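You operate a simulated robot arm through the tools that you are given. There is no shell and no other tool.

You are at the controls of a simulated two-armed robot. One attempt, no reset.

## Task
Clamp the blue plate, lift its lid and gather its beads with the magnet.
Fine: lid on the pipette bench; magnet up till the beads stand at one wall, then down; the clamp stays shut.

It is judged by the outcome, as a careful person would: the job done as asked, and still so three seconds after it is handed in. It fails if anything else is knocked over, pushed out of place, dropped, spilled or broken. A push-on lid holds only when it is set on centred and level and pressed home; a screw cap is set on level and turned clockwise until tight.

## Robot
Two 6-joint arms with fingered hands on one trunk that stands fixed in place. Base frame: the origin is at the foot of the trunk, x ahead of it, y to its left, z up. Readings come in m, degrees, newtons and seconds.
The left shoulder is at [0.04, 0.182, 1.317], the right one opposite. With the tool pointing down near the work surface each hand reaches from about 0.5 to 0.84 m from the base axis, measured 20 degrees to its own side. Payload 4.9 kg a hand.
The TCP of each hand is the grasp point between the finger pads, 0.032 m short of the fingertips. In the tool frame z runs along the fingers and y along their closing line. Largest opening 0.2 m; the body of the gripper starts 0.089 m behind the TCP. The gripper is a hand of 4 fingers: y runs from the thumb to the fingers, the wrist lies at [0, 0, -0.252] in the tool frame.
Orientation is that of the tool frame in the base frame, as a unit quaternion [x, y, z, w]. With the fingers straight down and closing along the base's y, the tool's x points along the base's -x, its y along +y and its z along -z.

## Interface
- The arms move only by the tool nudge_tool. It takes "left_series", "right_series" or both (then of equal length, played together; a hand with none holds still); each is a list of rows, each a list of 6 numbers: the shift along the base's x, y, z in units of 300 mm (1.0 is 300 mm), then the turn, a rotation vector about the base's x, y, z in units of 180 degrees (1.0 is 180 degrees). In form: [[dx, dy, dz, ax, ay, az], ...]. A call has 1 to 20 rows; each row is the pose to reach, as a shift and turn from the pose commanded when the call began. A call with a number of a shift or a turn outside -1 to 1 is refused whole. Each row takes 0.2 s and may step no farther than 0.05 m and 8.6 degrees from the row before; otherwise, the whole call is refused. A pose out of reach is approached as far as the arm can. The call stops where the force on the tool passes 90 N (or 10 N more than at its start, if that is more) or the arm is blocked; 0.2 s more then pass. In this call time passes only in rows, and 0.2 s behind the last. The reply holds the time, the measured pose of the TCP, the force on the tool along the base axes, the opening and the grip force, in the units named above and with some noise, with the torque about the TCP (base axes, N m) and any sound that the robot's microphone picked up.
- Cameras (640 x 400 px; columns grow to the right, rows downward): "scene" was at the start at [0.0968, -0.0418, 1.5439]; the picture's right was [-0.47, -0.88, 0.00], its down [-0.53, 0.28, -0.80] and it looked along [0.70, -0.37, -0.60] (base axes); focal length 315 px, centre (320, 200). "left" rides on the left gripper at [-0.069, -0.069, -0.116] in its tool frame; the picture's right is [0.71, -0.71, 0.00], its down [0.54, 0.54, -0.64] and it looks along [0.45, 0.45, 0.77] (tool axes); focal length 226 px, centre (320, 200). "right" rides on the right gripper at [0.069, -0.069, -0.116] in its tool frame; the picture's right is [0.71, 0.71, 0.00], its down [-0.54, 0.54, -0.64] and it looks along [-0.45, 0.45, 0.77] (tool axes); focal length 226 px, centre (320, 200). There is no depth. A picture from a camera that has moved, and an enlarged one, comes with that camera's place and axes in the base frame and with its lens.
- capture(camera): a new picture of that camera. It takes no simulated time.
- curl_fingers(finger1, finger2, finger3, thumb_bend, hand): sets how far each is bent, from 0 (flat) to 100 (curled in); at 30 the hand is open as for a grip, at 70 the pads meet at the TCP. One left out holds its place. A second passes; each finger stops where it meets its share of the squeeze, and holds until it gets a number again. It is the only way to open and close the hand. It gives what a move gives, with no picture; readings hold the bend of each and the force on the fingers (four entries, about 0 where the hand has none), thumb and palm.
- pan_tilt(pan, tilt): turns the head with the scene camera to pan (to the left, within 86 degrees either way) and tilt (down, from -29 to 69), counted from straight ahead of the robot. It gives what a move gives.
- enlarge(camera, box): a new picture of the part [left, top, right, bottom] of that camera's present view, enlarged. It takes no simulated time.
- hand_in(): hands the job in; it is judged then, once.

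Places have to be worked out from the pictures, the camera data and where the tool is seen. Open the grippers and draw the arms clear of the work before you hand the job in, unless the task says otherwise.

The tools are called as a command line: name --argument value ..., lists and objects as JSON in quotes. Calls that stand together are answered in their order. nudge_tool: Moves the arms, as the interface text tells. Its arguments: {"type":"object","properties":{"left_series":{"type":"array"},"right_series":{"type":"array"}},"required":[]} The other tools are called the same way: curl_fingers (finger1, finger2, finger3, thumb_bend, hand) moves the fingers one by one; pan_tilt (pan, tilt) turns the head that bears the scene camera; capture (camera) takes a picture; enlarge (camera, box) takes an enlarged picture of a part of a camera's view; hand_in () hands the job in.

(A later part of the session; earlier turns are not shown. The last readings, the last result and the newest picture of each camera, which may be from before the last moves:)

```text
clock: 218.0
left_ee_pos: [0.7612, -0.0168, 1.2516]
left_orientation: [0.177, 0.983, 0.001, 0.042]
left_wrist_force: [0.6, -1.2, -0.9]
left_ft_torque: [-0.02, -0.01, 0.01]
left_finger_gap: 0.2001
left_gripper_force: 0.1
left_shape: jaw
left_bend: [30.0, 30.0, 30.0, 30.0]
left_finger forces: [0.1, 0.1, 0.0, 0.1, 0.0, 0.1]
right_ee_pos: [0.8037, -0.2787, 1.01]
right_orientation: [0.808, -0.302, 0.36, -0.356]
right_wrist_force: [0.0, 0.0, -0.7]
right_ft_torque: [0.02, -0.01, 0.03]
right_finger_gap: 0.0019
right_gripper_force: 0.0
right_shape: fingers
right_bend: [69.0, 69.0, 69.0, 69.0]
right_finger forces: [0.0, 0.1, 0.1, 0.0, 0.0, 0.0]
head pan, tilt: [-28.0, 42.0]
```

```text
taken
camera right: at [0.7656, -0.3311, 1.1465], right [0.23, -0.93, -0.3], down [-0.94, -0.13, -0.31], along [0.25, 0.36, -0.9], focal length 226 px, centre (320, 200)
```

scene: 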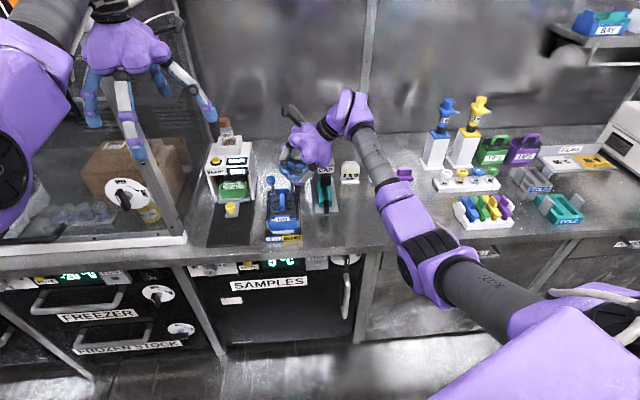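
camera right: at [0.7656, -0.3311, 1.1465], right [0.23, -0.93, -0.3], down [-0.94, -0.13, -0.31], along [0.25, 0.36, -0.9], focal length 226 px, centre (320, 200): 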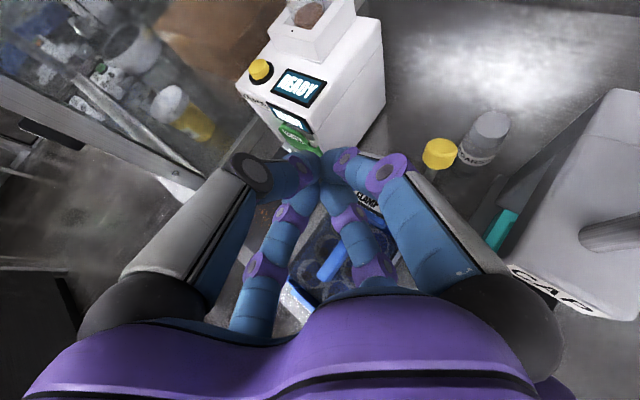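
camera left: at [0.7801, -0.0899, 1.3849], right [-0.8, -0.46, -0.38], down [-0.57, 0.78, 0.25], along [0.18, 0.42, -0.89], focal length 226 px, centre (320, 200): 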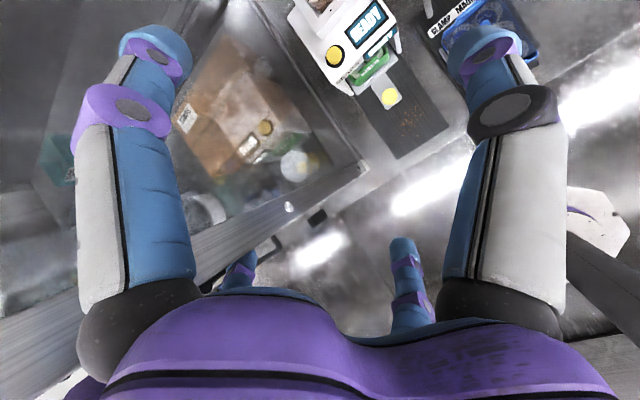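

Ready. I descend in front of the knob and push it back step by step, a little to its left side to keep away from the yellow lever.

nudge_tool --right_series '[[0.0, 0.01, -0.12, 0, 0, 0], [0.0, 0.02, -0.23, 0, 0, 0]]'

nudge_tool --right_series '[[0.07, -0.028, 0.0, 0, 0, 0], [0.14, -0.056, 0.0, 0, 0, 0], [0.21, -0.084, 0.0, 0, 0, 0]]'

nudge_tool --right_series '[[0.05, -0.02, 0.0, 0, 0, 0], [0.1, -0.04, 0.0, 0, 0, 0]]'

capture --camera "right"

enlarge --camera "scene" --box '[250, 130, 330, 240]'

```text
clock: 218.6
left_ee_pos: [0.7614, -0.018, 1.2518]
left_orientation: [0.177, 0.983, 0.002, 0.043]
left_wrist_force: [0.4, 0.3, -0.8]
left_ft_torque: [0.0, 0.02, 0.0]
left_finger_gap: 0.2003
left_gripper_force: 0.1
left_shape: jaw
left_bend: [30.0, 30.0, 30.0, 30.0]
left_finger forces: [0.0, 0.0, 0.0, 0.1, 0.1, 0.1]
right_ee_pos: [0.8033, -0.2731, 0.9417]
right_orientation: [0.808, -0.302, 0.36, -0.356]
right_wrist_force: [0.5, -0.2, 0.1]
right_ft_torque: [0.01, 0.02, -0.02]
right_finger_gap: 0.0023
right_gripper_force: 0.1
right_shape: fingers
right_bend: [69.0, 69.0, 69.0, 69.0]
right_finger forces: [0.0, 0.0, 0.0, 0.0, 0.0, 0.0]
head pan, tilt: [-28.0, 42.0]
```

```text
clock: 219.4
left_ee_pos: [0.7623, -0.0173, 1.252]
left_orientation: [0.177, 0.983, 0.001, 0.042]
left_wrist_force: [0.4, -0.6, 0.5]
left_ft_torque: [0.02, -0.03, 0.01]
left_finger_gap: 0.2
left_gripper_force: 0.0
left_shape: jaw
left_bend: [30.0, 30.0, 30.0, 30.0]
left_finger forces: [0.0, 0.0, 0.0, 0.0, 0.0, 0.1]
right_ee_pos: [0.8664, -0.298, 0.9413]
right_orientation: [0.808, -0.302, 0.36, -0.356]
right_wrist_force: [1.8, -3.4, 5.4]
right_ft_torque: [-0.04, -0.18, -0.12]
right_finger_gap: 0.0035
right_gripper_force: 4.4
right_shape: fingers
right_bend: [67.0, 70.0, 69.0, 69.0]
right_finger forces: [6.1, 2.3, 0.1, 0.0, 0.0, 0.0]
head pan, tilt: [-28.0, 42.0]
```

```text
clock: 220.0
left_ee_pos: [0.7569, -0.0202, 1.2542]
left_orientation: [0.18, 0.983, 0.001, 0.044]
left_wrist_force: [0.2, 0.1, -0.1]
left_ft_torque: [-0.03, 0.01, 0.01]
left_finger_gap: 0.2001
left_gripper_force: 0.2
left_shape: jaw
left_bend: [30.0, 30.0, 30.0, 30.0]
left_finger forces: [0.0, 0.1, 0.0, 0.1, 0.0, 0.1]
right_ee_pos: [0.8911, -0.3141, 0.9402]
right_orientation: [0.809, -0.304, 0.358, -0.354]
right_wrist_force: [-68.7, -11.4, 13.0]
right_ft_torque: [-1.1, 1.54, -1.0]
right_finger_gap: 0.0019
right_gripper_force: 40.1
right_shape: fingers
right_bend: [69.0, 76.0, 67.0, 70.0]
right_finger forces: [0.0, 49.8, 15.2, 0.1, 4.4, 11.5]
head pan, tilt: [-28.0, 42.0]
```

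```text
taken
camera right: at [0.8553, -0.3661, 1.0758], right [0.23, -0.93, -0.3], down [-0.94, -0.13, -0.31], along [0.25, 0.35, -0.9], focal length 226 px, centre (320, 200)
```

right: 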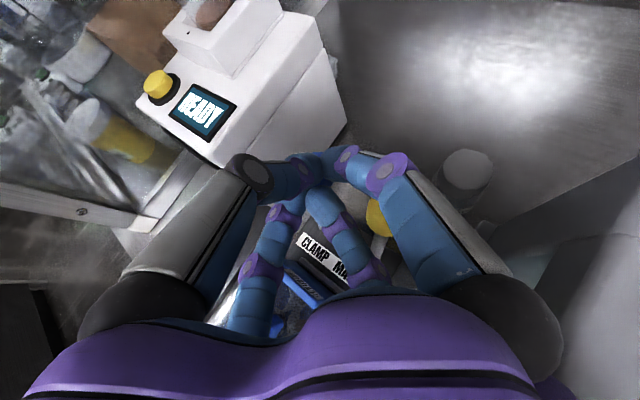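

```text
3.64 times, centred on (290, 185) of scene
camera zoom: at [0.0892, -0.0406, 1.537], right [-0.47, -0.88, 0.0], down [-0.59, 0.32, -0.74], along [0.66, -0.35, -0.67], focal length 1146 px, centre (429, 254)
```

zoom: 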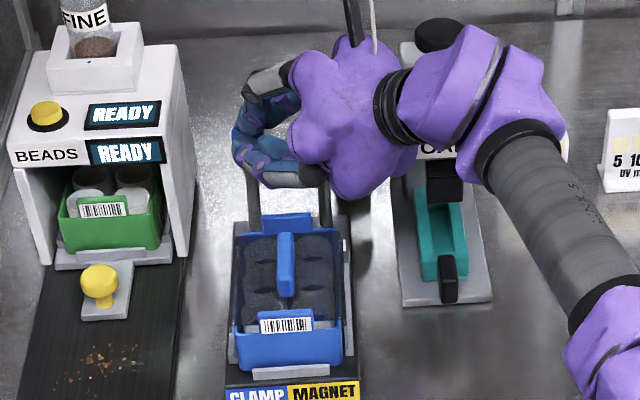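

At 70 N the lever will not go further back: the start position is its rear stop. So forward is "shut", and my pull probably did not press it fully home against its spring. I back off now.

nudge_tool --right_series '[[-0.07, 0.03, 0.0, 0, 0, 0], [-0.1, 0.04, 0.12, 0, 0, 0], [-0.14, 0.04, 0.24, 0, 0, 0]]'

curl_fingers --hand "right" --finger1 28

capture --camera "right"

enlarge --camera "scene" --box '[250, 130, 330, 240]'

```text
clock: 220.8
left_ee_pos: [0.7611, -0.0164, 1.2518]
left_orientation: [0.177, 0.983, 0.001, 0.043]
left_wrist_force: [0.8, 0.3, 0.0]
left_ft_torque: [-0.01, 0.0, -0.01]
left_finger_gap: 0.2003
left_gripper_force: 0.1
left_shape: jaw
left_bend: [30.0, 30.0, 30.0, 30.0]
left_finger forces: [0.0, 0.0, 0.0, 0.1, 0.0, 0.0]
right_ee_pos: [0.8519, -0.2978, 1.012]
right_orientation: [0.808, -0.302, 0.359, -0.357]
right_wrist_force: [-0.6, -0.4, 0.4]
right_ft_torque: [0.01, -0.02, 0.0]
right_finger_gap: 0.0017
right_gripper_force: 0.1
right_shape: fingers
right_bend: [68.0, 70.0, 68.0, 70.0]
right_finger forces: [0.0, 0.1, 0.1, 0.0, 0.1, 0.1]
head pan, tilt: [-28.0, 42.0]
```

```text
clock: 221.8
left_ee_pos: [0.7614, -0.0165, 1.2515]
left_orientation: [0.177, 0.983, 0.002, 0.044]
left_wrist_force: [-0.5, 0.1, -0.2]
left_ft_torque: [-0.02, -0.02, -0.02]
left_finger_gap: 0.2004
left_gripper_force: 0.0
left_shape: jaw
left_bend: [30.0, 30.0, 30.0, 30.0]
left_finger forces: [0.0, 0.1, 0.0, 0.0, 0.1, 0.0]
right_ee_pos: [0.8512, -0.2992, 1.0122]
right_orientation: [0.808, -0.302, 0.359, -0.356]
right_wrist_force: [-1.3, -0.3, 0.8]
right_ft_torque: [-0.02, -0.01, 0.0]
right_finger_gap: 0.0979
right_gripper_force: 0.0
right_shape: fingers
right_bend: [28.0, 70.0, 68.0, 70.0]
right_finger forces: [0.0, 0.1, 0.0, 0.0, 0.0, 0.0]
head pan, tilt: [-28.0, 42.0]
```

```text
taken
camera right: at [0.816, -0.3517, 1.1488], right [0.23, -0.93, -0.3], down [-0.94, -0.13, -0.31], along [0.25, 0.36, -0.9], focal length 226 px, centre (320, 200)
```

right: 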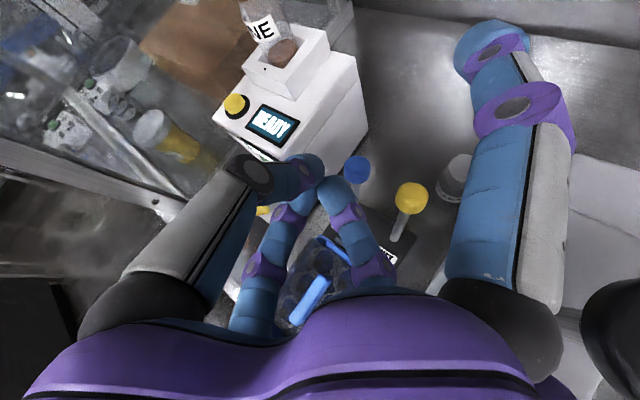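

```text
3.64 times, centred on (290, 185) of scene
camera zoom: at [0.094, -0.0403, 1.5367], right [-0.47, -0.88, 0.0], down [-0.59, 0.31, -0.74], along [0.66, -0.35, -0.67], focal length 1146 px, centre (429, 254)
```

zoom: 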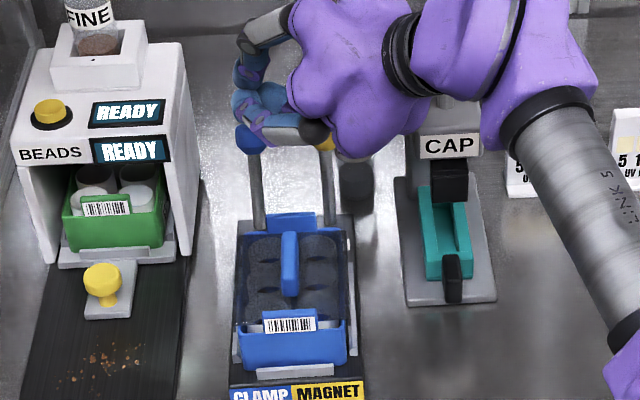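

I repeat the hook approach exactly as before.

nudge_tool --right_series '[[-0.063, -0.004, -0.08, 0, 0, 0], [-0.063, -0.004, -0.16, 0, 0, 0], [0.017, 0.03, -0.23, 0, 0, 0], [0.093, 0.07, -0.28, 0, 0, 0]]'

curl_fingers --hand "right" --finger1 60

nudge_tool --right_series '[[-0.031, 0.0125, 0.003, 0, 0, 0], [-0.062, 0.025, 0.006, 0, 0, 0], [-0.093, 0.0375, 0.006, 0, 0, 0], [-0.124, 0.05, 0.006, 0, 0, 0]]'

capture --camera "right"

```text
clock: 222.8
left_ee_pos: [0.7603, -0.0166, 1.2534]
left_orientation: [0.178, 0.983, 0.001, 0.043]
left_wrist_force: [0.4, -0.5, 0.2]
left_ft_torque: [-0.01, 0.0, 0.04]
left_finger_gap: 0.2002
left_gripper_force: 0.0
left_shape: jaw
left_bend: [30.0, 30.0, 30.0, 30.0]
left_finger forces: [0.0, 0.0, 0.0, 0.0, 0.1, 0.1]
right_ee_pos: [0.8824, -0.2772, 0.9298]
right_orientation: [0.808, -0.302, 0.359, -0.357]
right_wrist_force: [0.1, 1.1, 0.6]
right_ft_torque: [0.0, 0.0, 0.0]
right_finger_gap: 0.0982
right_gripper_force: 0.0
right_shape: fingers
right_bend: [28.0, 70.0, 68.0, 70.0]
right_finger forces: [0.1, 0.0, 0.0, 0.1, 0.0, 0.1]
head pan, tilt: [-28.0, 42.0]
```

```text
clock: 223.8
left_ee_pos: [0.7611, -0.0178, 1.2521]
left_orientation: [0.178, 0.983, 0.002, 0.043]
left_wrist_force: [0.6, -1.1, 0.0]
left_ft_torque: [0.02, 0.01, 0.01]
left_finger_gap: 0.2001
left_gripper_force: 0.0
left_shape: jaw
left_bend: [30.0, 30.0, 30.0, 30.0]
left_finger forces: [0.1, 0.0, 0.0, 0.0, 0.0, 0.1]
right_ee_pos: [0.8817, -0.2777, 0.9303]
right_orientation: [0.808, -0.301, 0.361, -0.355]
right_wrist_force: [1.6, -2.3, 3.7]
right_ft_torque: [-0.09, -0.18, -0.12]
right_finger_gap: 0.0274
right_gripper_force: 1.8
right_shape: fingers
right_bend: [58.0, 70.0, 68.0, 70.0]
right_finger forces: [4.2, 0.1, 0.0, 0.0, 0.1, 0.0]
head pan, tilt: [-28.0, 42.0]
```

```text
clock: 224.8
left_ee_pos: [0.7617, -0.0172, 1.252]
left_orientation: [0.177, 0.983, 0.001, 0.043]
left_wrist_force: [0.2, 0.0, 0.7]
left_ft_torque: [0.0, -0.01, 0.0]
left_finger_gap: 0.2
left_gripper_force: 0.0
left_shape: jaw
left_bend: [30.0, 30.0, 30.0, 30.0]
left_finger forces: [0.0, 0.0, 0.0, 0.0, 0.0, 0.0]
right_ee_pos: [0.8453, -0.2612, 0.9314]
right_orientation: [0.807, -0.301, 0.361, -0.357]
right_wrist_force: [-2.1, -5.6, 11.2]
right_ft_torque: [-0.21, -0.61, -0.35]
right_finger_gap: 0.0314
right_gripper_force: 5.4
right_shape: fingers
right_bend: [56.0, 70.0, 68.0, 70.0]
right_finger forces: [10.9, 0.0, 0.0, 0.1, 0.1, 0.0]
head pan, tilt: [-28.0, 42.0]
```

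```text
taken
camera right: at [0.8072, -0.3146, 1.0682], right [0.23, -0.93, -0.3], down [-0.94, -0.13, -0.32], along [0.25, 0.35, -0.9], focal length 226 px, centre (320, 200)
```

right: 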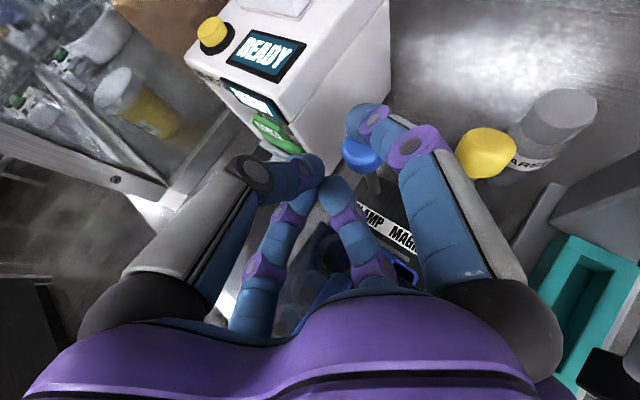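

Following again. I complete the pull to the forward end.

nudge_tool --right_series '[[-0.031, 0.0125, 0.003, 0, 0, 0], [-0.062, 0.025, 0.006, 0, 0, 0], [-0.1, 0.04, 0.008, 0, 0, 0]]'

capture --camera "right"

```text
clock: 225.6
left_ee_pos: [0.7613, -0.016, 1.2518]
left_orientation: [0.177, 0.983, 0.001, 0.043]
left_wrist_force: [0.1, -0.4, -0.7]
left_ft_torque: [-0.04, 0.01, -0.04]
left_finger_gap: 0.2002
left_gripper_force: 0.1
left_shape: jaw
left_bend: [30.0, 30.0, 30.0, 30.0]
left_finger forces: [0.0, 0.1, 0.0, 0.1, 0.0, 0.0]
right_ee_pos: [0.8146, -0.2493, 0.9327]
right_orientation: [0.808, -0.301, 0.359, -0.356]
right_wrist_force: [3.5, 0.4, 8.8]
right_ft_torque: [-0.26, 0.0, 0.16]
right_finger_gap: 0.0235
right_gripper_force: 5.3
right_shape: fingers
right_bend: [59.0, 70.0, 68.0, 70.0]
right_finger forces: [3.3, 6.6, 0.1, 0.1, 0.0, 0.0]
head pan, tilt: [-28.0, 42.0]
```

```text
taken
camera right: at [0.7782, -0.3019, 1.0694], right [0.23, -0.92, -0.3], down [-0.94, -0.13, -0.31], along [0.25, 0.36, -0.9], focal length 226 px, centre (320, 200)
```

right: 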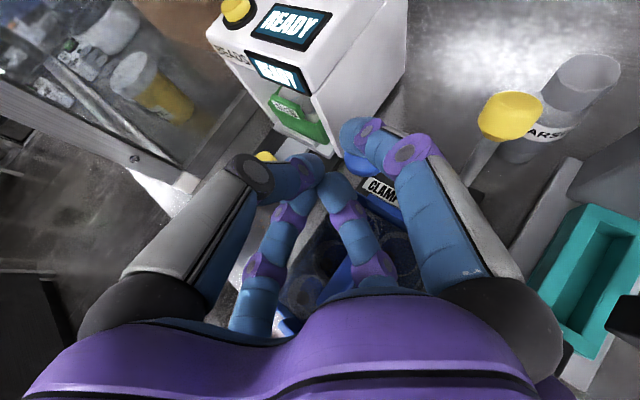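

I open finger 1, lift, close the cone and come down behind the knob to press the lever home firmly.

curl_fingers --hand "right" --finger1 30

nudge_tool --right_series '[[0.0, 0.0, 0.1, 0, 0, 0], [0.03, -0.04, 0.22, 0, 0, 0], [0.08, -0.1, 0.3, 0, 0, 0]]'

curl_fingers --hand "right" --finger1 70

nudge_tool --right_series '[[0.06, -0.02, 0.0, 0, 0, 0], [0.12, -0.04, 0.0, 0, 0, 0], [0.16, -0.055, -0.02, 0, 0, 0]]'

capture --camera "right"

enlarge --camera "scene" --box '[250, 130, 330, 240]'

```text
clock: 226.6
left_ee_pos: [0.7614, -0.0175, 1.2524]
left_orientation: [0.178, 0.983, 0.001, 0.043]
left_wrist_force: [-0.4, -0.1, -0.5]
left_ft_torque: [-0.01, 0.01, -0.03]
left_finger_gap: 0.1998
left_gripper_force: 0.2
left_shape: jaw
left_bend: [30.0, 30.0, 30.0, 30.0]
left_finger forces: [0.0, 0.0, 0.1, 0.0, 0.0, 0.0]
right_ee_pos: [0.8147, -0.2494, 0.932]
right_orientation: [0.808, -0.302, 0.36, -0.356]
right_wrist_force: [1.1, 2.8, 6.1]
right_ft_torque: [-0.12, 0.11, 0.0]
right_finger_gap: 0.0947
right_gripper_force: 3.3
right_shape: fingers
right_bend: [30.0, 70.0, 68.0, 70.0]
right_finger forces: [0.0, 6.3, 0.1, 0.0, 0.0, 0.1]
head pan, tilt: [-28.0, 42.0]
```

```text
clock: 227.4
left_ee_pos: [0.7612, -0.017, 1.2521]
left_orientation: [0.178, 0.983, 0.002, 0.043]
left_wrist_force: [0.2, -1.1, 1.0]
left_ft_torque: [0.0, 0.0, -0.02]
left_finger_gap: 0.1999
left_gripper_force: 0.1
left_shape: jaw
left_bend: [30.0, 30.0, 30.0, 30.0]
left_finger forces: [0.0, 0.0, 0.0, 0.1, 0.0, 0.0]
right_ee_pos: [0.8377, -0.2791, 1.0234]
right_orientation: [0.808, -0.301, 0.36, -0.356]
right_wrist_force: [0.1, 0.7, -0.9]
right_ft_torque: [0.01, -0.02, 0.02]
right_finger_gap: 0.0949
right_gripper_force: 0.0
right_shape: fingers
right_bend: [30.0, 70.0, 68.0, 70.0]
right_finger forces: [0.1, 0.0, 0.1, 0.0, 0.0, 0.0]
head pan, tilt: [-28.0, 42.0]
```

```text
clock: 228.4
left_ee_pos: [0.7605, -0.0165, 1.2528]
left_orientation: [0.177, 0.983, 0.001, 0.042]
left_wrist_force: [-0.6, -0.8, -0.6]
left_ft_torque: [-0.03, 0.03, 0.02]
left_finger_gap: 0.1998
left_gripper_force: 0.1
left_shape: jaw
left_bend: [30.0, 30.0, 30.0, 30.0]
left_finger forces: [0.0, 0.1, 0.0, 0.0, 0.0, 0.1]
right_ee_pos: [0.8374, -0.28, 1.0234]
right_orientation: [0.808, -0.301, 0.36, -0.355]
right_wrist_force: [-0.2, 0.8, 0.8]
right_ft_torque: [0.0, -0.03, -0.02]
right_finger_gap: 0.0022
right_gripper_force: 0.1
right_shape: fingers
right_bend: [68.0, 70.0, 68.0, 70.0]
right_finger forces: [0.0, 0.1, 0.0, 0.1, 0.0, 0.0]
head pan, tilt: [-28.0, 42.0]
```

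```text
clock: 229.2
left_ee_pos: [0.7613, -0.016, 1.2516]
left_orientation: [0.178, 0.983, 0.001, 0.043]
left_wrist_force: [-0.9, -0.1, 0.4]
left_ft_torque: [0.03, 0.01, 0.01]
left_finger_gap: 0.2
left_gripper_force: 0.1
left_shape: jaw
left_bend: [30.0, 30.0, 30.0, 30.0]
left_finger forces: [0.0, 0.0, 0.0, 0.0, 0.0, 0.0]
right_ee_pos: [0.8865, -0.2961, 1.0178]
right_orientation: [0.808, -0.302, 0.36, -0.355]
right_wrist_force: [-0.7, 0.3, 0.2]
right_ft_torque: [0.01, -0.01, 0.0]
right_finger_gap: 0.0023
right_gripper_force: 0.1
right_shape: fingers
right_bend: [68.0, 70.0, 68.0, 70.0]
right_finger forces: [0.1, 0.0, 0.0, 0.0, 0.0, 0.0]
head pan, tilt: [-28.0, 42.0]
```

```text
taken
camera right: at [0.8499, -0.3497, 1.1538], right [0.23, -0.93, -0.3], down [-0.94, -0.13, -0.31], along [0.25, 0.36, -0.9], focal length 226 px, centre (320, 200)
```

right: 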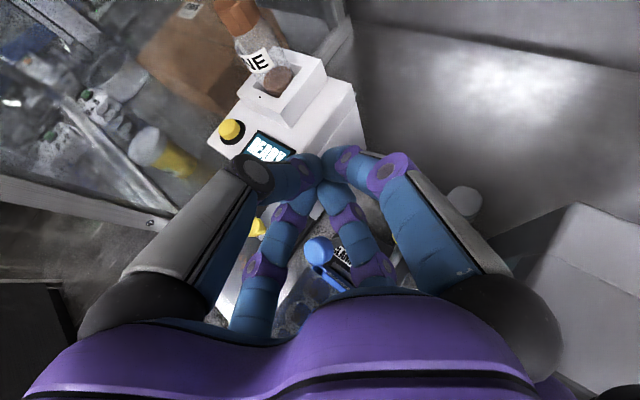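

```text
3.64 times, centred on (290, 185) of scene
camera zoom: at [0.0939, -0.0402, 1.5367], right [-0.47, -0.88, 0.0], down [-0.59, 0.31, -0.74], along [0.66, -0.35, -0.67], focal length 1146 px, centre (429, 254)
```

zoom: 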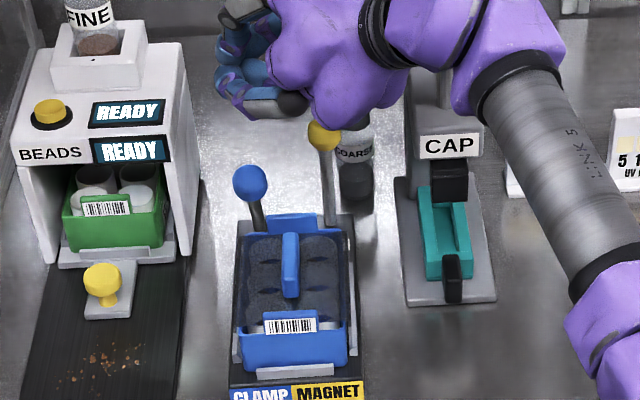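

The cone's tip is above and behind the knob. I lower it behind the knob and push forward firmly in small steps.

nudge_tool --right_series '[[-0.008, -0.02, -0.13, 0, 0, 0], [-0.015, -0.037, -0.265, 0, 0, 0]]'

nudge_tool --right_series '[[-0.05, 0.02, 0, 0, 0, 0], [-0.1, 0.04, 0, 0, 0, 0]]'

nudge_tool --right_series '[[-0.03, 0.012, 0, 0, 0, 0]]'

capture --camera "right"

```text
clock: 229.8
left_ee_pos: [0.7598, -0.0176, 1.253]
left_orientation: [0.179, 0.983, 0.001, 0.042]
left_wrist_force: [0.1, 0.5, -0.6]
left_ft_torque: [-0.02, 0.01, -0.02]
left_finger_gap: 0.1999
left_gripper_force: 0.0
left_shape: jaw
left_bend: [30.0, 30.0, 30.0, 30.0]
left_finger forces: [0.0, 0.0, 0.1, 0.1, 0.0, 0.0]
right_ee_pos: [0.8832, -0.3084, 0.9451]
right_orientation: [0.806, -0.3, 0.363, -0.357]
right_wrist_force: [-0.5, -4.5, 20.5]
right_ft_torque: [0.53, 0.47, 0.16]
right_finger_gap: 0.0031
right_gripper_force: 10.5
right_shape: fingers
right_bend: [69.0, 70.0, 70.0, 69.0]
right_finger forces: [0.1, 0.0, 20.2, 0.0, 0.1, 0.0]
head pan, tilt: [-28.0, 42.0]
```

```text
clock: 230.4
left_ee_pos: [0.7609, -0.0163, 1.2519]
left_orientation: [0.177, 0.983, 0.001, 0.044]
left_wrist_force: [-0.2, 0.1, 0.0]
left_ft_torque: [-0.01, -0.02, 0.03]
left_finger_gap: 0.2001
left_gripper_force: 0.1
left_shape: jaw
left_bend: [30.0, 30.0, 30.0, 30.0]
left_finger forces: [0.1, 0.0, 0.1, 0.0, 0.0, 0.1]
right_ee_pos: [0.8544, -0.2951, 0.9432]
right_orientation: [0.807, -0.3, 0.363, -0.357]
right_wrist_force: [10.3, -9.8, 30.8]
right_ft_torque: [0.52, -0.54, -0.35]
right_finger_gap: 0.005
right_gripper_force: 28.7
right_shape: fingers
right_bend: [69.0, 70.0, 70.0, 68.0]
right_finger forces: [0.0, 0.0, 57.3, 0.1, 0.1, 0.0]
head pan, tilt: [-28.0, 42.0]
```

```text
clock: 230.8
left_ee_pos: [0.7589, -0.0158, 1.2537]
left_orientation: [0.177, 0.983, 0.002, 0.044]
left_wrist_force: [-0.9, -0.6, 1.6]
left_ft_torque: [-0.02, -0.04, 0.01]
left_finger_gap: 0.2
left_gripper_force: 0.0
left_shape: jaw
left_bend: [30.0, 30.0, 30.0, 30.0]
left_finger forces: [0.1, 0.1, 0.0, 0.0, 0.0, 0.0]
right_ee_pos: [0.8413, -0.2885, 0.9404]
right_orientation: [0.807, -0.301, 0.36, -0.358]
right_wrist_force: [-1.2, 0.6, 22.3]
right_ft_torque: [0.51, -0.52, 0.09]
right_finger_gap: 0.0061
right_gripper_force: 18.6
right_shape: fingers
right_bend: [69.0, 69.0, 69.0, 67.0]
right_finger forces: [0.0, 8.7, 29.1, 0.1, 0.0, 0.0]
head pan, tilt: [-28.0, 42.0]
```

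```text
taken
camera right: at [0.8041, -0.3421, 1.0763], right [0.23, -0.92, -0.3], down [-0.94, -0.13, -0.32], along [0.25, 0.36, -0.9], focal length 226 px, centre (320, 200)
```

right: 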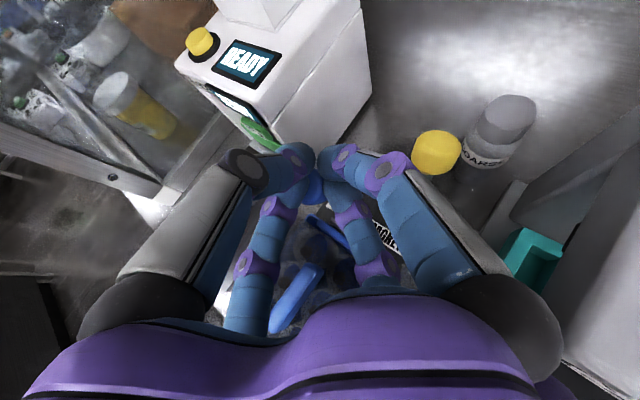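

Even with ~50 N it is at its forward stop. I think the plate was slightly off its seat each time the lever went over. I lift away and measure how the plate sits relative to the fixture.

nudge_tool --right_series '[[0.0, 0.0, 0.1, 0, 0, 0], [-0.06, 0.0, 0.2, 0, 0, 0], [-0.14, -0.02, 0.28, 0, 0, 0], [-0.2, -0.1, 0.34, 0, 0, 0], [-0.22, -0.2, 0.4, 0, 0, 0]]'

enlarge --camera "scene" --box '[262, 205, 306, 245]'

enlarge --camera "scene" --box '[262, 175, 306, 215]'

capture --camera "right"

```text
clock: 232.0
left_ee_pos: [0.7607, -0.0175, 1.2533]
left_orientation: [0.178, 0.983, 0.001, 0.043]
left_wrist_force: [-0.5, -1.3, -0.8]
left_ft_torque: [-0.01, 0.01, 0.02]
left_finger_gap: 0.2
left_gripper_force: 0.0
left_shape: jaw
left_bend: [30.0, 30.0, 30.0, 30.0]
left_finger forces: [0.0, 0.0, 0.0, 0.0, 0.0, 0.0]
right_ee_pos: [0.7779, -0.3506, 1.0569]
right_orientation: [0.808, -0.301, 0.36, -0.357]
right_wrist_force: [-0.8, 0.0, -0.5]
right_ft_torque: [-0.02, 0.01, 0.0]
right_finger_gap: 0.002
right_gripper_force: 0.1
right_shape: fingers
right_bend: [69.0, 69.0, 69.0, 69.0]
right_finger forces: [0.0, 0.1, 0.1, 0.0, 0.1, 0.0]
head pan, tilt: [-28.0, 42.0]
```

```text
10.00 times, centred on (284, 225) of scene
camera zoom: at [0.0939, -0.0402, 1.5367], right [-0.47, -0.88, 0.0], down [-0.59, 0.31, -0.74], along [0.66, -0.35, -0.67], focal length 3153 px, centre (680, -50)
```

zoom: 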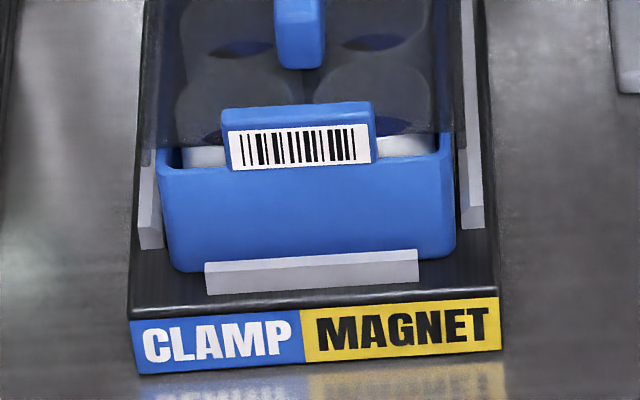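

```text
10.00 times, centred on (284, 195) of scene
camera zoom: at [0.0939, -0.0402, 1.5367], right [-0.47, -0.88, 0.0], down [-0.59, 0.31, -0.74], along [0.66, -0.35, -0.67], focal length 3153 px, centre (680, 250)
```

zoom: 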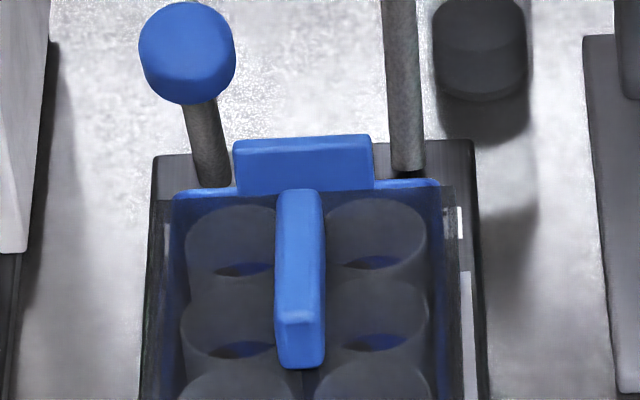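

```text
taken
camera right: at [0.7421, -0.4047, 1.1938], right [0.23, -0.92, -0.3], down [-0.94, -0.13, -0.31], along [0.25, 0.36, -0.9], focal length 226 px, centre (320, 200)
```

right: 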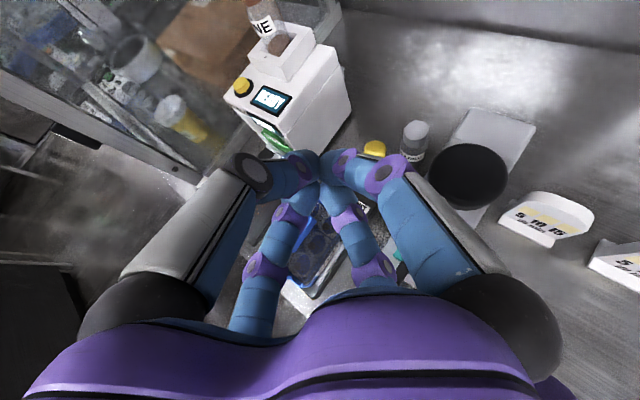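

The plate now sits exactly as at the start with the lever hard forward. I go back over the handle and test the hold again.

nudge_tool --right_series '[[-0.01, 0.03, -0.02, 0.0001, 0.0249, 0.0257], [-0.02, 0.06, -0.04, 0.0002, 0.0498, 0.0514], [-0.03, 0.09, -0.07, 0.0003, 0.0747, 0.0771], [-0.04, 0.12, -0.1, 0.0005, 0.0995, 0.1028], [-0.05, 0.15, -0.13, 0.0006, 0.1244, 0.1285], [-0.058, 0.179, -0.155, 0.0007, 0.1493, 0.1542]]'

curl_fingers --hand "right" --finger1 46 --finger3 49 --finger2 100 --thumb_bend 100

nudge_tool --right_series '[[0.002, 0.005, -0.1, 0, 0, 0], [0.003, 0.008, -0.2, 0, 0, 0], [0.003, 0.01, -0.272, 0, 0, 0]]'

enlarge --camera "scene" --box '[260, 165, 310, 245]'

```text
clock: 233.4
left_ee_pos: [0.7615, -0.0167, 1.252]
left_orientation: [0.178, 0.983, 0.001, 0.043]
left_wrist_force: [-0.6, 0.1, 0.4]
left_ft_torque: [-0.01, -0.02, 0.01]
left_finger_gap: 0.1999
left_gripper_force: 0.0
left_shape: jaw
left_bend: [30.0, 30.0, 30.0, 30.0]
left_finger forces: [0.1, 0.1, 0.1, 0.1, 0.0, 0.0]
right_ee_pos: [0.7602, -0.2978, 1.0094]
right_orientation: [0.915, -0.175, 0.069, -0.357]
right_wrist_force: [-0.3, 0.4, 0.0]
right_ft_torque: [-0.04, -0.06, 0.04]
right_finger_gap: 0.0019
right_gripper_force: 0.0
right_shape: fingers
right_bend: [69.0, 69.0, 69.0, 69.0]
right_finger forces: [0.0, 0.0, 0.0, 0.0, 0.1, 0.0]
head pan, tilt: [-28.0, 42.0]
```

```text
clock: 234.4
left_ee_pos: [0.7613, -0.0164, 1.252]
left_orientation: [0.178, 0.983, 0.001, 0.043]
left_wrist_force: [0.9, 0.2, 0.3]
left_ft_torque: [0.01, 0.0, -0.01]
left_finger_gap: 0.1999
left_gripper_force: 0.1
left_shape: jaw
left_bend: [30.0, 30.0, 30.0, 30.0]
left_finger forces: [0.0, 0.1, 0.0, 0.0, 0.0, 0.0]
right_ee_pos: [0.7592, -0.298, 1.011]
right_orientation: [0.915, -0.175, 0.071, -0.357]
right_wrist_force: [0.1, 0.4, 0.4]
right_ft_torque: [-0.03, 0.02, -0.01]
right_finger_gap: 0.0888
right_gripper_force: 0.1
right_shape: fingers
right_bend: [46.0, 98.0, 49.0, 100.0]
right_finger forces: [0.0, 0.0, 0.0, 0.0, 0.0, 0.0]
head pan, tilt: [-28.0, 42.0]
```

```text
clock: 235.2
left_ee_pos: [0.7619, -0.0164, 1.252]
left_orientation: [0.177, 0.983, 0.0, 0.042]
left_wrist_force: [-1.2, 0.3, -0.6]
left_ft_torque: [0.01, 0.0, -0.03]
left_finger_gap: 0.2001
left_gripper_force: 0.1
left_shape: jaw
left_bend: [30.0, 30.0, 30.0, 30.0]
left_finger forces: [0.1, 0.0, 0.0, 0.0, 0.0, 0.1]
right_ee_pos: [0.7596, -0.2932, 0.928]
right_orientation: [0.917, -0.174, 0.069, -0.353]
right_wrist_force: [-0.5, -0.1, -1.2]
right_ft_torque: [0.01, -0.02, -0.01]
right_finger_gap: 0.0885
right_gripper_force: 0.0
right_shape: fingers
right_bend: [46.0, 98.0, 49.0, 100.0]
right_finger forces: [0.0, 0.0, 0.1, 0.0, 0.1, 0.0]
head pan, tilt: [-28.0, 42.0]
```

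```text
5.00 times, centred on (285, 205) of scene
camera zoom: at [0.0939, -0.0403, 1.5367], right [-0.47, -0.88, 0.0], down [-0.59, 0.31, -0.74], along [0.66, -0.35, -0.67], focal length 1576 px, centre (495, 175)
```

zoom: 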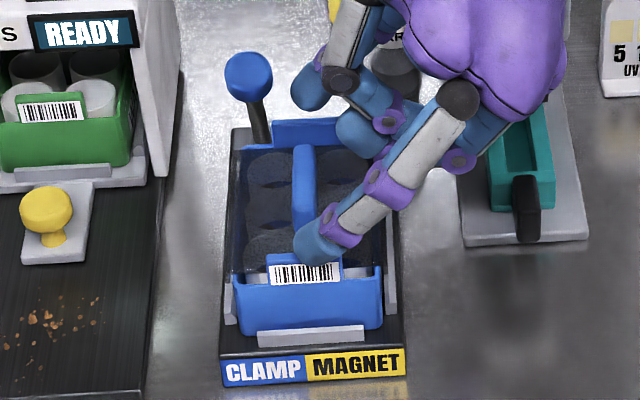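

I grip the handle ends again and lift just a few millimetres.

curl_fingers --hand "right" --finger1 60 --finger3 60

nudge_tool --right_series '[[0.0, 0.0, 0.025, 0, 0, 0]]'

enlarge --camera "scene" --box '[260, 165, 310, 245]'

capture --camera "right"

```text
clock: 236.2
left_ee_pos: [0.7616, -0.0182, 1.2523]
left_orientation: [0.177, 0.983, 0.002, 0.043]
left_wrist_force: [0.1, -0.1, 0.1]
left_ft_torque: [-0.01, 0.03, 0.02]
left_finger_gap: 0.1999
left_gripper_force: 0.0
left_shape: jaw
left_bend: [30.0, 30.0, 30.0, 30.0]
left_finger forces: [0.1, 0.0, 0.1, 0.0, 0.1, 0.0]
right_ee_pos: [0.7611, -0.2929, 0.9295]
right_orientation: [0.916, -0.176, 0.068, -0.353]
right_wrist_force: [-0.1, -0.6, 1.0]
right_ft_torque: [0.03, 0.0, -0.01]
right_finger_gap: 0.0836
right_gripper_force: 6.9
right_shape: fingers
right_bend: [51.0, 98.0, 51.0, 100.0]
right_finger forces: [7.4, 0.1, 7.3, 0.0, 0.0, 0.1]
head pan, tilt: [-28.0, 42.0]
```

```text
clock: 236.6
left_ee_pos: [0.7612, -0.0161, 1.2526]
left_orientation: [0.177, 0.983, 0.001, 0.042]
left_wrist_force: [0.0, 1.1, 0.3]
left_ft_torque: [-0.05, -0.03, 0.02]
left_finger_gap: 0.1998
left_gripper_force: 0.0
left_shape: jaw
left_bend: [30.0, 30.0, 30.0, 30.0]
left_finger forces: [0.0, 0.0, 0.1, 0.0, 0.1, 0.1]
right_ee_pos: [0.761, -0.2938, 0.9371]
right_orientation: [0.916, -0.175, 0.069, -0.353]
right_wrist_force: [-4.7, -0.3, 2.0]
right_ft_torque: [0.02, 0.22, 0.15]
right_finger_gap: 0.0727
right_gripper_force: 2.4
right_shape: fingers
right_bend: [56.0, 98.0, 53.0, 100.0]
right_finger forces: [0.0, 0.0, 4.6, 0.1, 0.0, 0.1]
head pan, tilt: [-28.0, 42.0]
```

```text
5.00 times, centred on (285, 205) of scene
camera zoom: at [0.0932, -0.04, 1.5367], right [-0.47, -0.88, 0.0], down [-0.59, 0.31, -0.74], along [0.66, -0.35, -0.67], focal length 1576 px, centre (495, 175)
```

zoom: 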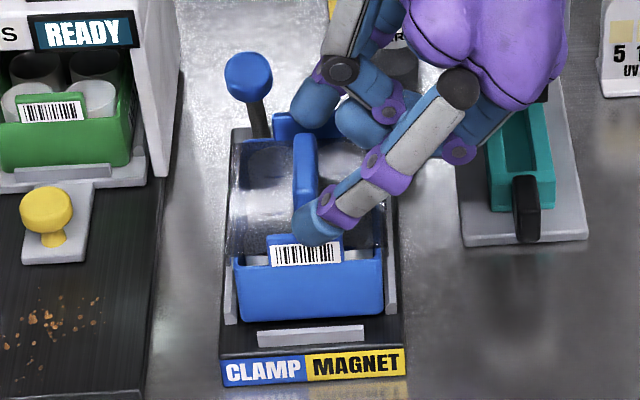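

```text
taken
camera right: at [0.8157, -0.3429, 1.0692], right [0.46, -0.75, -0.47], down [-0.81, -0.57, 0.11], along [-0.36, 0.33, -0.87], focal length 226 px, centre (320, 200)
```

right: 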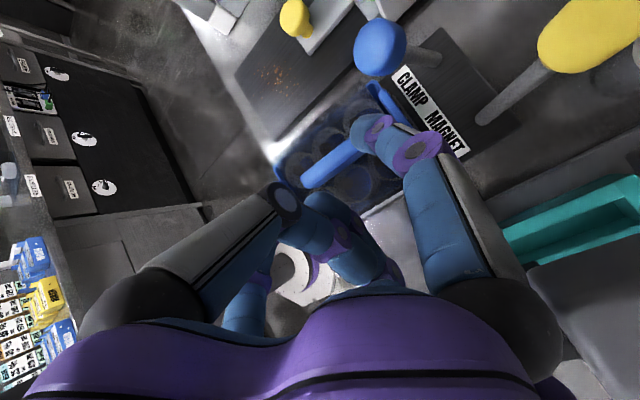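

The grip slipped at the rear end and things tilted. I lower straight back down and release.

nudge_tool --right_series '[[0.0, 0.0, -0.027, 0, 0, 0]]'

curl_fingers --hand "right" --finger1 44 --finger3 46

enlarge --camera "scene" --box '[260, 165, 310, 245]'

```text
clock: 237.0
left_ee_pos: [0.7607, -0.0158, 1.2527]
left_orientation: [0.177, 0.983, 0.001, 0.043]
left_wrist_force: [0.1, -0.4, 0.4]
left_ft_torque: [-0.03, 0.02, -0.01]
left_finger_gap: 0.1998
left_gripper_force: 0.0
left_shape: jaw
left_bend: [30.0, 30.0, 30.0, 30.0]
left_finger forces: [0.0, 0.0, 0.0, 0.0, 0.0, 0.1]
right_ee_pos: [0.7606, -0.2943, 0.9282]
right_orientation: [0.917, -0.175, 0.067, -0.353]
right_wrist_force: [-6.9, 1.9, 2.6]
right_ft_torque: [0.19, 0.35, 0.29]
right_finger_gap: 0.0731
right_gripper_force: 4.3
right_shape: fingers
right_bend: [56.0, 98.0, 52.0, 100.0]
right_finger forces: [0.2, 0.0, 8.5, 0.0, 0.0, 0.0]
head pan, tilt: [-28.0, 42.0]
```

```text
clock: 238.0
left_ee_pos: [0.7617, -0.0171, 1.2521]
left_orientation: [0.177, 0.983, 0.001, 0.043]
left_wrist_force: [0.5, 0.2, -0.3]
left_ft_torque: [-0.01, -0.04, 0.02]
left_finger_gap: 0.2
left_gripper_force: 0.0
left_shape: jaw
left_bend: [30.0, 30.0, 30.0, 30.0]
left_finger forces: [0.0, 0.0, 0.0, 0.0, 0.1, 0.1]
right_ee_pos: [0.7592, -0.2953, 0.9286]
right_orientation: [0.917, -0.176, 0.068, -0.352]
right_wrist_force: [-0.3, -0.2, 0.1]
right_ft_torque: [-0.01, -0.02, 0.0]
right_finger_gap: 0.0918
right_gripper_force: 0.1
right_shape: fingers
right_bend: [44.0, 98.0, 46.0, 100.0]
right_finger forces: [0.0, 0.0, 0.0, 0.1, 0.0, 0.0]
head pan, tilt: [-28.0, 42.0]
```

```text
5.00 times, centred on (285, 205) of scene
camera zoom: at [0.0939, -0.0402, 1.5367], right [-0.47, -0.88, 0.0], down [-0.59, 0.31, -0.74], along [0.66, -0.35, -0.67], focal length 1576 px, centre (495, 175)
```

zoom: 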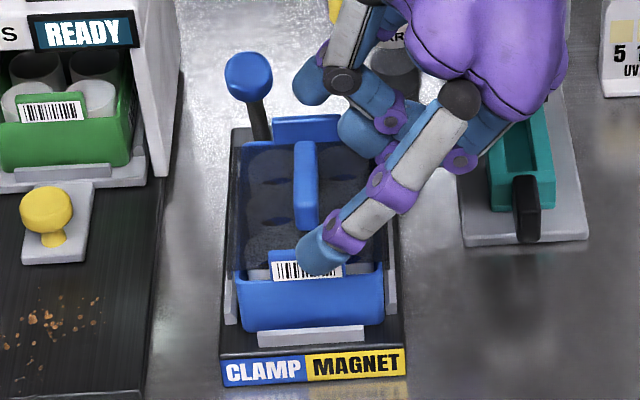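

I lift off. Since the plate is not held with the lever forward, I must find out which lever position is "shut": I'll push the lever back again and test the hold there.

nudge_tool --right_series '[[0.0, 0.0, 0.1, 0, 0, 0], [0.0, 0.0, 0.2, 0, 0, 0], [0.0, -0.01, 0.28, 0, 0, 0]]'

enlarge --camera "scene" --box '[260, 165, 310, 245]'

nudge_tool --right_series '[[0.0, 0.01, 0.03, -0.0001, -0.0249, -0.0257], [0.01, 0.02, 0.03, -0.0002, -0.0498, -0.0514], [0.03, 0.03, 0.03, -0.0003, -0.0747, -0.0771], [0.06, 0.04, 0.02, -0.0005, -0.0995, -0.1028], [0.1, 0.05, 0.0, -0.0006, -0.1244, -0.1285], [0.14, 0.06, 0.0, -0.0007, -0.1493, -0.1542]]'

curl_fingers --hand "right" --finger1 55 --finger2 55 --finger3 55 --thumb_bend 55

curl_fingers --hand "right" --finger1 70 --finger2 70 --finger3 70 --thumb_bend 70

```text
clock: 238.8
left_ee_pos: [0.7624, -0.0161, 1.2524]
left_orientation: [0.177, 0.983, 0.001, 0.043]
left_wrist_force: [-0.3, 1.1, 1.1]
left_ft_torque: [0.01, 0.02, -0.02]
left_finger_gap: 0.1999
left_gripper_force: 0.2
left_shape: jaw
left_bend: [30.0, 30.0, 30.0, 30.0]
left_finger forces: [0.0, 0.1, 0.0, 0.1, 0.0, 0.0]
right_ee_pos: [0.759, -0.2977, 1.0111]
right_orientation: [0.915, -0.176, 0.071, -0.356]
right_wrist_force: [-0.1, 0.5, 0.2]
right_ft_torque: [-0.01, -0.03, -0.01]
right_finger_gap: 0.0918
right_gripper_force: 0.2
right_shape: fingers
right_bend: [44.0, 98.0, 46.0, 100.0]
right_finger forces: [0.0, 0.0, 0.0, 0.0, 0.0, 0.1]
head pan, tilt: [-28.0, 42.0]
```

```text
5.00 times, centred on (285, 205) of scene
camera zoom: at [0.0939, -0.0402, 1.5367], right [-0.47, -0.88, 0.0], down [-0.59, 0.31, -0.74], along [0.66, -0.35, -0.67], focal length 1576 px, centre (495, 175)
```

zoom: 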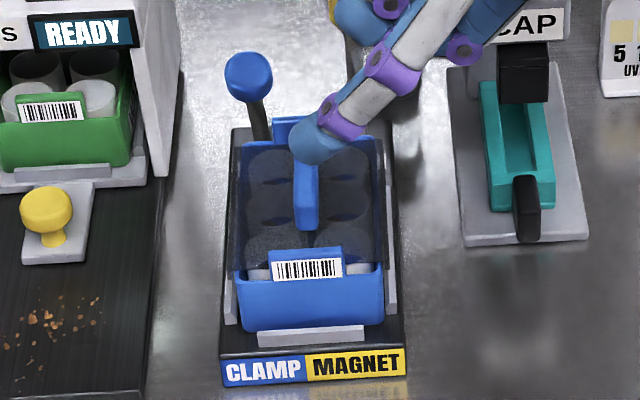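

```text
clock: 240.2
left_ee_pos: [0.7617, -0.0169, 1.2525]
left_orientation: [0.177, 0.983, 0.002, 0.043]
left_wrist_force: [0.6, -0.9, -0.2]
left_ft_torque: [0.01, 0.03, -0.02]
left_finger_gap: 0.2002
left_gripper_force: 0.0
left_shape: jaw
left_bend: [30.0, 30.0, 30.0, 30.0]
left_finger forces: [0.1, 0.0, 0.1, 0.0, 0.0, 0.0]
right_ee_pos: [0.8035, -0.279, 1.0142]
right_orientation: [0.807, -0.303, 0.36, -0.357]
right_wrist_force: [-0.4, -0.3, 0.9]
right_ft_torque: [0.01, -0.02, -0.03]
right_finger_gap: 0.0921
right_gripper_force: 0.0
right_shape: fingers
right_bend: [44.0, 98.0, 46.0, 100.0]
right_finger forces: [0.0, 0.1, 0.0, 0.0, 0.1, 0.1]
head pan, tilt: [-28.0, 42.0]
```

```text
clock: 241.2
left_ee_pos: [0.7609, -0.0165, 1.2514]
left_orientation: [0.178, 0.983, 0.001, 0.043]
left_wrist_force: [0.3, 0.3, 0.0]
left_ft_torque: [0.0, -0.02, -0.02]
left_finger_gap: 0.1998
left_gripper_force: 0.0
left_shape: jaw
left_bend: [30.0, 30.0, 30.0, 30.0]
left_finger forces: [0.0, 0.1, 0.0, 0.0, 0.0, 0.0]
right_ee_pos: [0.8029, -0.2804, 1.0136]
right_orientation: [0.808, -0.302, 0.36, -0.356]
right_wrist_force: [0.4, 0.2, 0.1]
right_ft_torque: [0.02, 0.02, -0.04]
right_finger_gap: 0.0513
right_gripper_force: 0.1
right_shape: fingers
right_bend: [55.0, 55.0, 55.0, 55.0]
right_finger forces: [0.0, 0.0, 0.0, 0.0, 0.0, 0.0]
head pan, tilt: [-28.0, 42.0]
```

```text
clock: 242.2
left_ee_pos: [0.7621, -0.0165, 1.2517]
left_orientation: [0.177, 0.983, 0.001, 0.043]
left_wrist_force: [0.1, 0.6, -0.3]
left_ft_torque: [0.0, 0.02, -0.02]
left_finger_gap: 0.2002
left_gripper_force: 0.0
left_shape: jaw
left_bend: [30.0, 30.0, 30.0, 30.0]
left_finger forces: [0.0, 0.0, 0.0, 0.0, 0.0, 0.0]
right_ee_pos: [0.8047, -0.2795, 1.0137]
right_orientation: [0.808, -0.302, 0.36, -0.356]
right_wrist_force: [0.2, -0.6, -1.4]
right_ft_torque: [0.01, -0.01, -0.02]
right_finger_gap: 0.0023
right_gripper_force: 0.1
right_shape: fingers
right_bend: [69.0, 69.0, 69.0, 69.0]
right_finger forces: [0.1, 0.1, 0.1, 0.0, 0.1, 0.0]
head pan, tilt: [-28.0, 42.0]
```

The hand is in the cone shape in front of the lever. I descend and push the blue knob back to its rear stop, gently.

nudge_tool --right_series '[[0.0, 0.01, -0.12, 0, 0, 0], [0.0, 0.02, -0.24, 0, 0, 0]]'

nudge_tool --right_series '[[0.07, -0.028, 0.0, 0, 0, 0], [0.14, -0.056, 0.0, 0, 0, 0], [0.22, -0.088, 0.0, 0, 0, 0]]'

nudge_tool --right_series '[[-0.05, 0.02, 0.05, 0, 0, 0], [-0.1, 0.03, 0.17, 0, 0, 0], [-0.14, 0.04, 0.28, 0, 0, 0]]'

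enlarge --camera "scene" --box '[255, 145, 315, 245]'

```text
clock: 242.8
left_ee_pos: [0.7618, -0.0174, 1.2523]
left_orientation: [0.178, 0.983, 0.0, 0.043]
left_wrist_force: [0.6, -0.3, 1.0]
left_ft_torque: [-0.04, 0.01, 0.0]
left_finger_gap: 0.1999
left_gripper_force: 0.0
left_shape: jaw
left_bend: [30.0, 30.0, 30.0, 30.0]
left_finger forces: [0.1, 0.1, 0.0, 0.1, 0.1, 0.0]
right_ee_pos: [0.8038, -0.275, 0.9384]
right_orientation: [0.808, -0.303, 0.361, -0.355]
right_wrist_force: [-0.2, -0.2, 0.2]
right_ft_torque: [0.01, 0.01, 0.01]
right_finger_gap: 0.002
right_gripper_force: 0.4
right_shape: fingers
right_bend: [69.0, 69.0, 69.0, 69.0]
right_finger forces: [0.1, 0.5, 0.1, 0.1, 0.1, 0.1]
head pan, tilt: [-28.0, 42.0]
```

```text
clock: 243.6
left_ee_pos: [0.7614, -0.0164, 1.2521]
left_orientation: [0.178, 0.983, 0.002, 0.043]
left_wrist_force: [-0.7, 0.3, 0.4]
left_ft_torque: [0.01, -0.01, 0.0]
left_finger_gap: 0.2
left_gripper_force: 0.1
left_shape: jaw
left_bend: [30.0, 30.0, 30.0, 30.0]
left_finger forces: [0.0, 0.1, 0.1, 0.0, 0.0, 0.1]
right_ee_pos: [0.8714, -0.3, 0.9413]
right_orientation: [0.808, -0.302, 0.36, -0.356]
right_wrist_force: [2.1, -2.0, 4.3]
right_ft_torque: [0.0, -0.16, -0.06]
right_finger_gap: 0.0035
right_gripper_force: 4.0
right_shape: fingers
right_bend: [67.0, 69.0, 69.0, 69.0]
right_finger forces: [5.0, 1.9, 0.1, 0.1, 0.1, 0.1]
head pan, tilt: [-28.0, 42.0]
```

```text
clock: 244.4
left_ee_pos: [0.7618, -0.0166, 1.2526]
left_orientation: [0.177, 0.983, 0.001, 0.043]
left_wrist_force: [0.6, -0.5, -0.2]
left_ft_torque: [0.02, 0.02, 0.03]
left_finger_gap: 0.2001
left_gripper_force: 0.0
left_shape: jaw
left_bend: [30.0, 30.0, 30.0, 30.0]
left_finger forces: [0.0, 0.0, 0.1, 0.0, 0.0, 0.0]
right_ee_pos: [0.8263, -0.2882, 1.0237]
right_orientation: [0.808, -0.302, 0.358, -0.357]
right_wrist_force: [0.7, -0.2, -0.1]
right_ft_torque: [-0.03, -0.05, -0.02]
right_finger_gap: 0.0025
right_gripper_force: 0.0
right_shape: fingers
right_bend: [69.0, 69.0, 69.0, 70.0]
right_finger forces: [0.1, 0.0, 0.0, 0.0, 0.1, 0.0]
head pan, tilt: [-28.0, 42.0]
```

```text
4.00 times, centred on (285, 195) of scene
camera zoom: at [0.0939, -0.0402, 1.5367], right [-0.47, -0.88, 0.0], down [-0.59, 0.31, -0.74], along [0.66, -0.35, -0.67], focal length 1261 px, centre (460, 220)
```

zoom: 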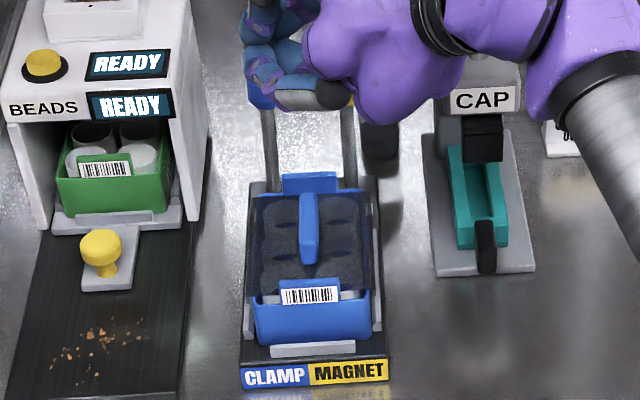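

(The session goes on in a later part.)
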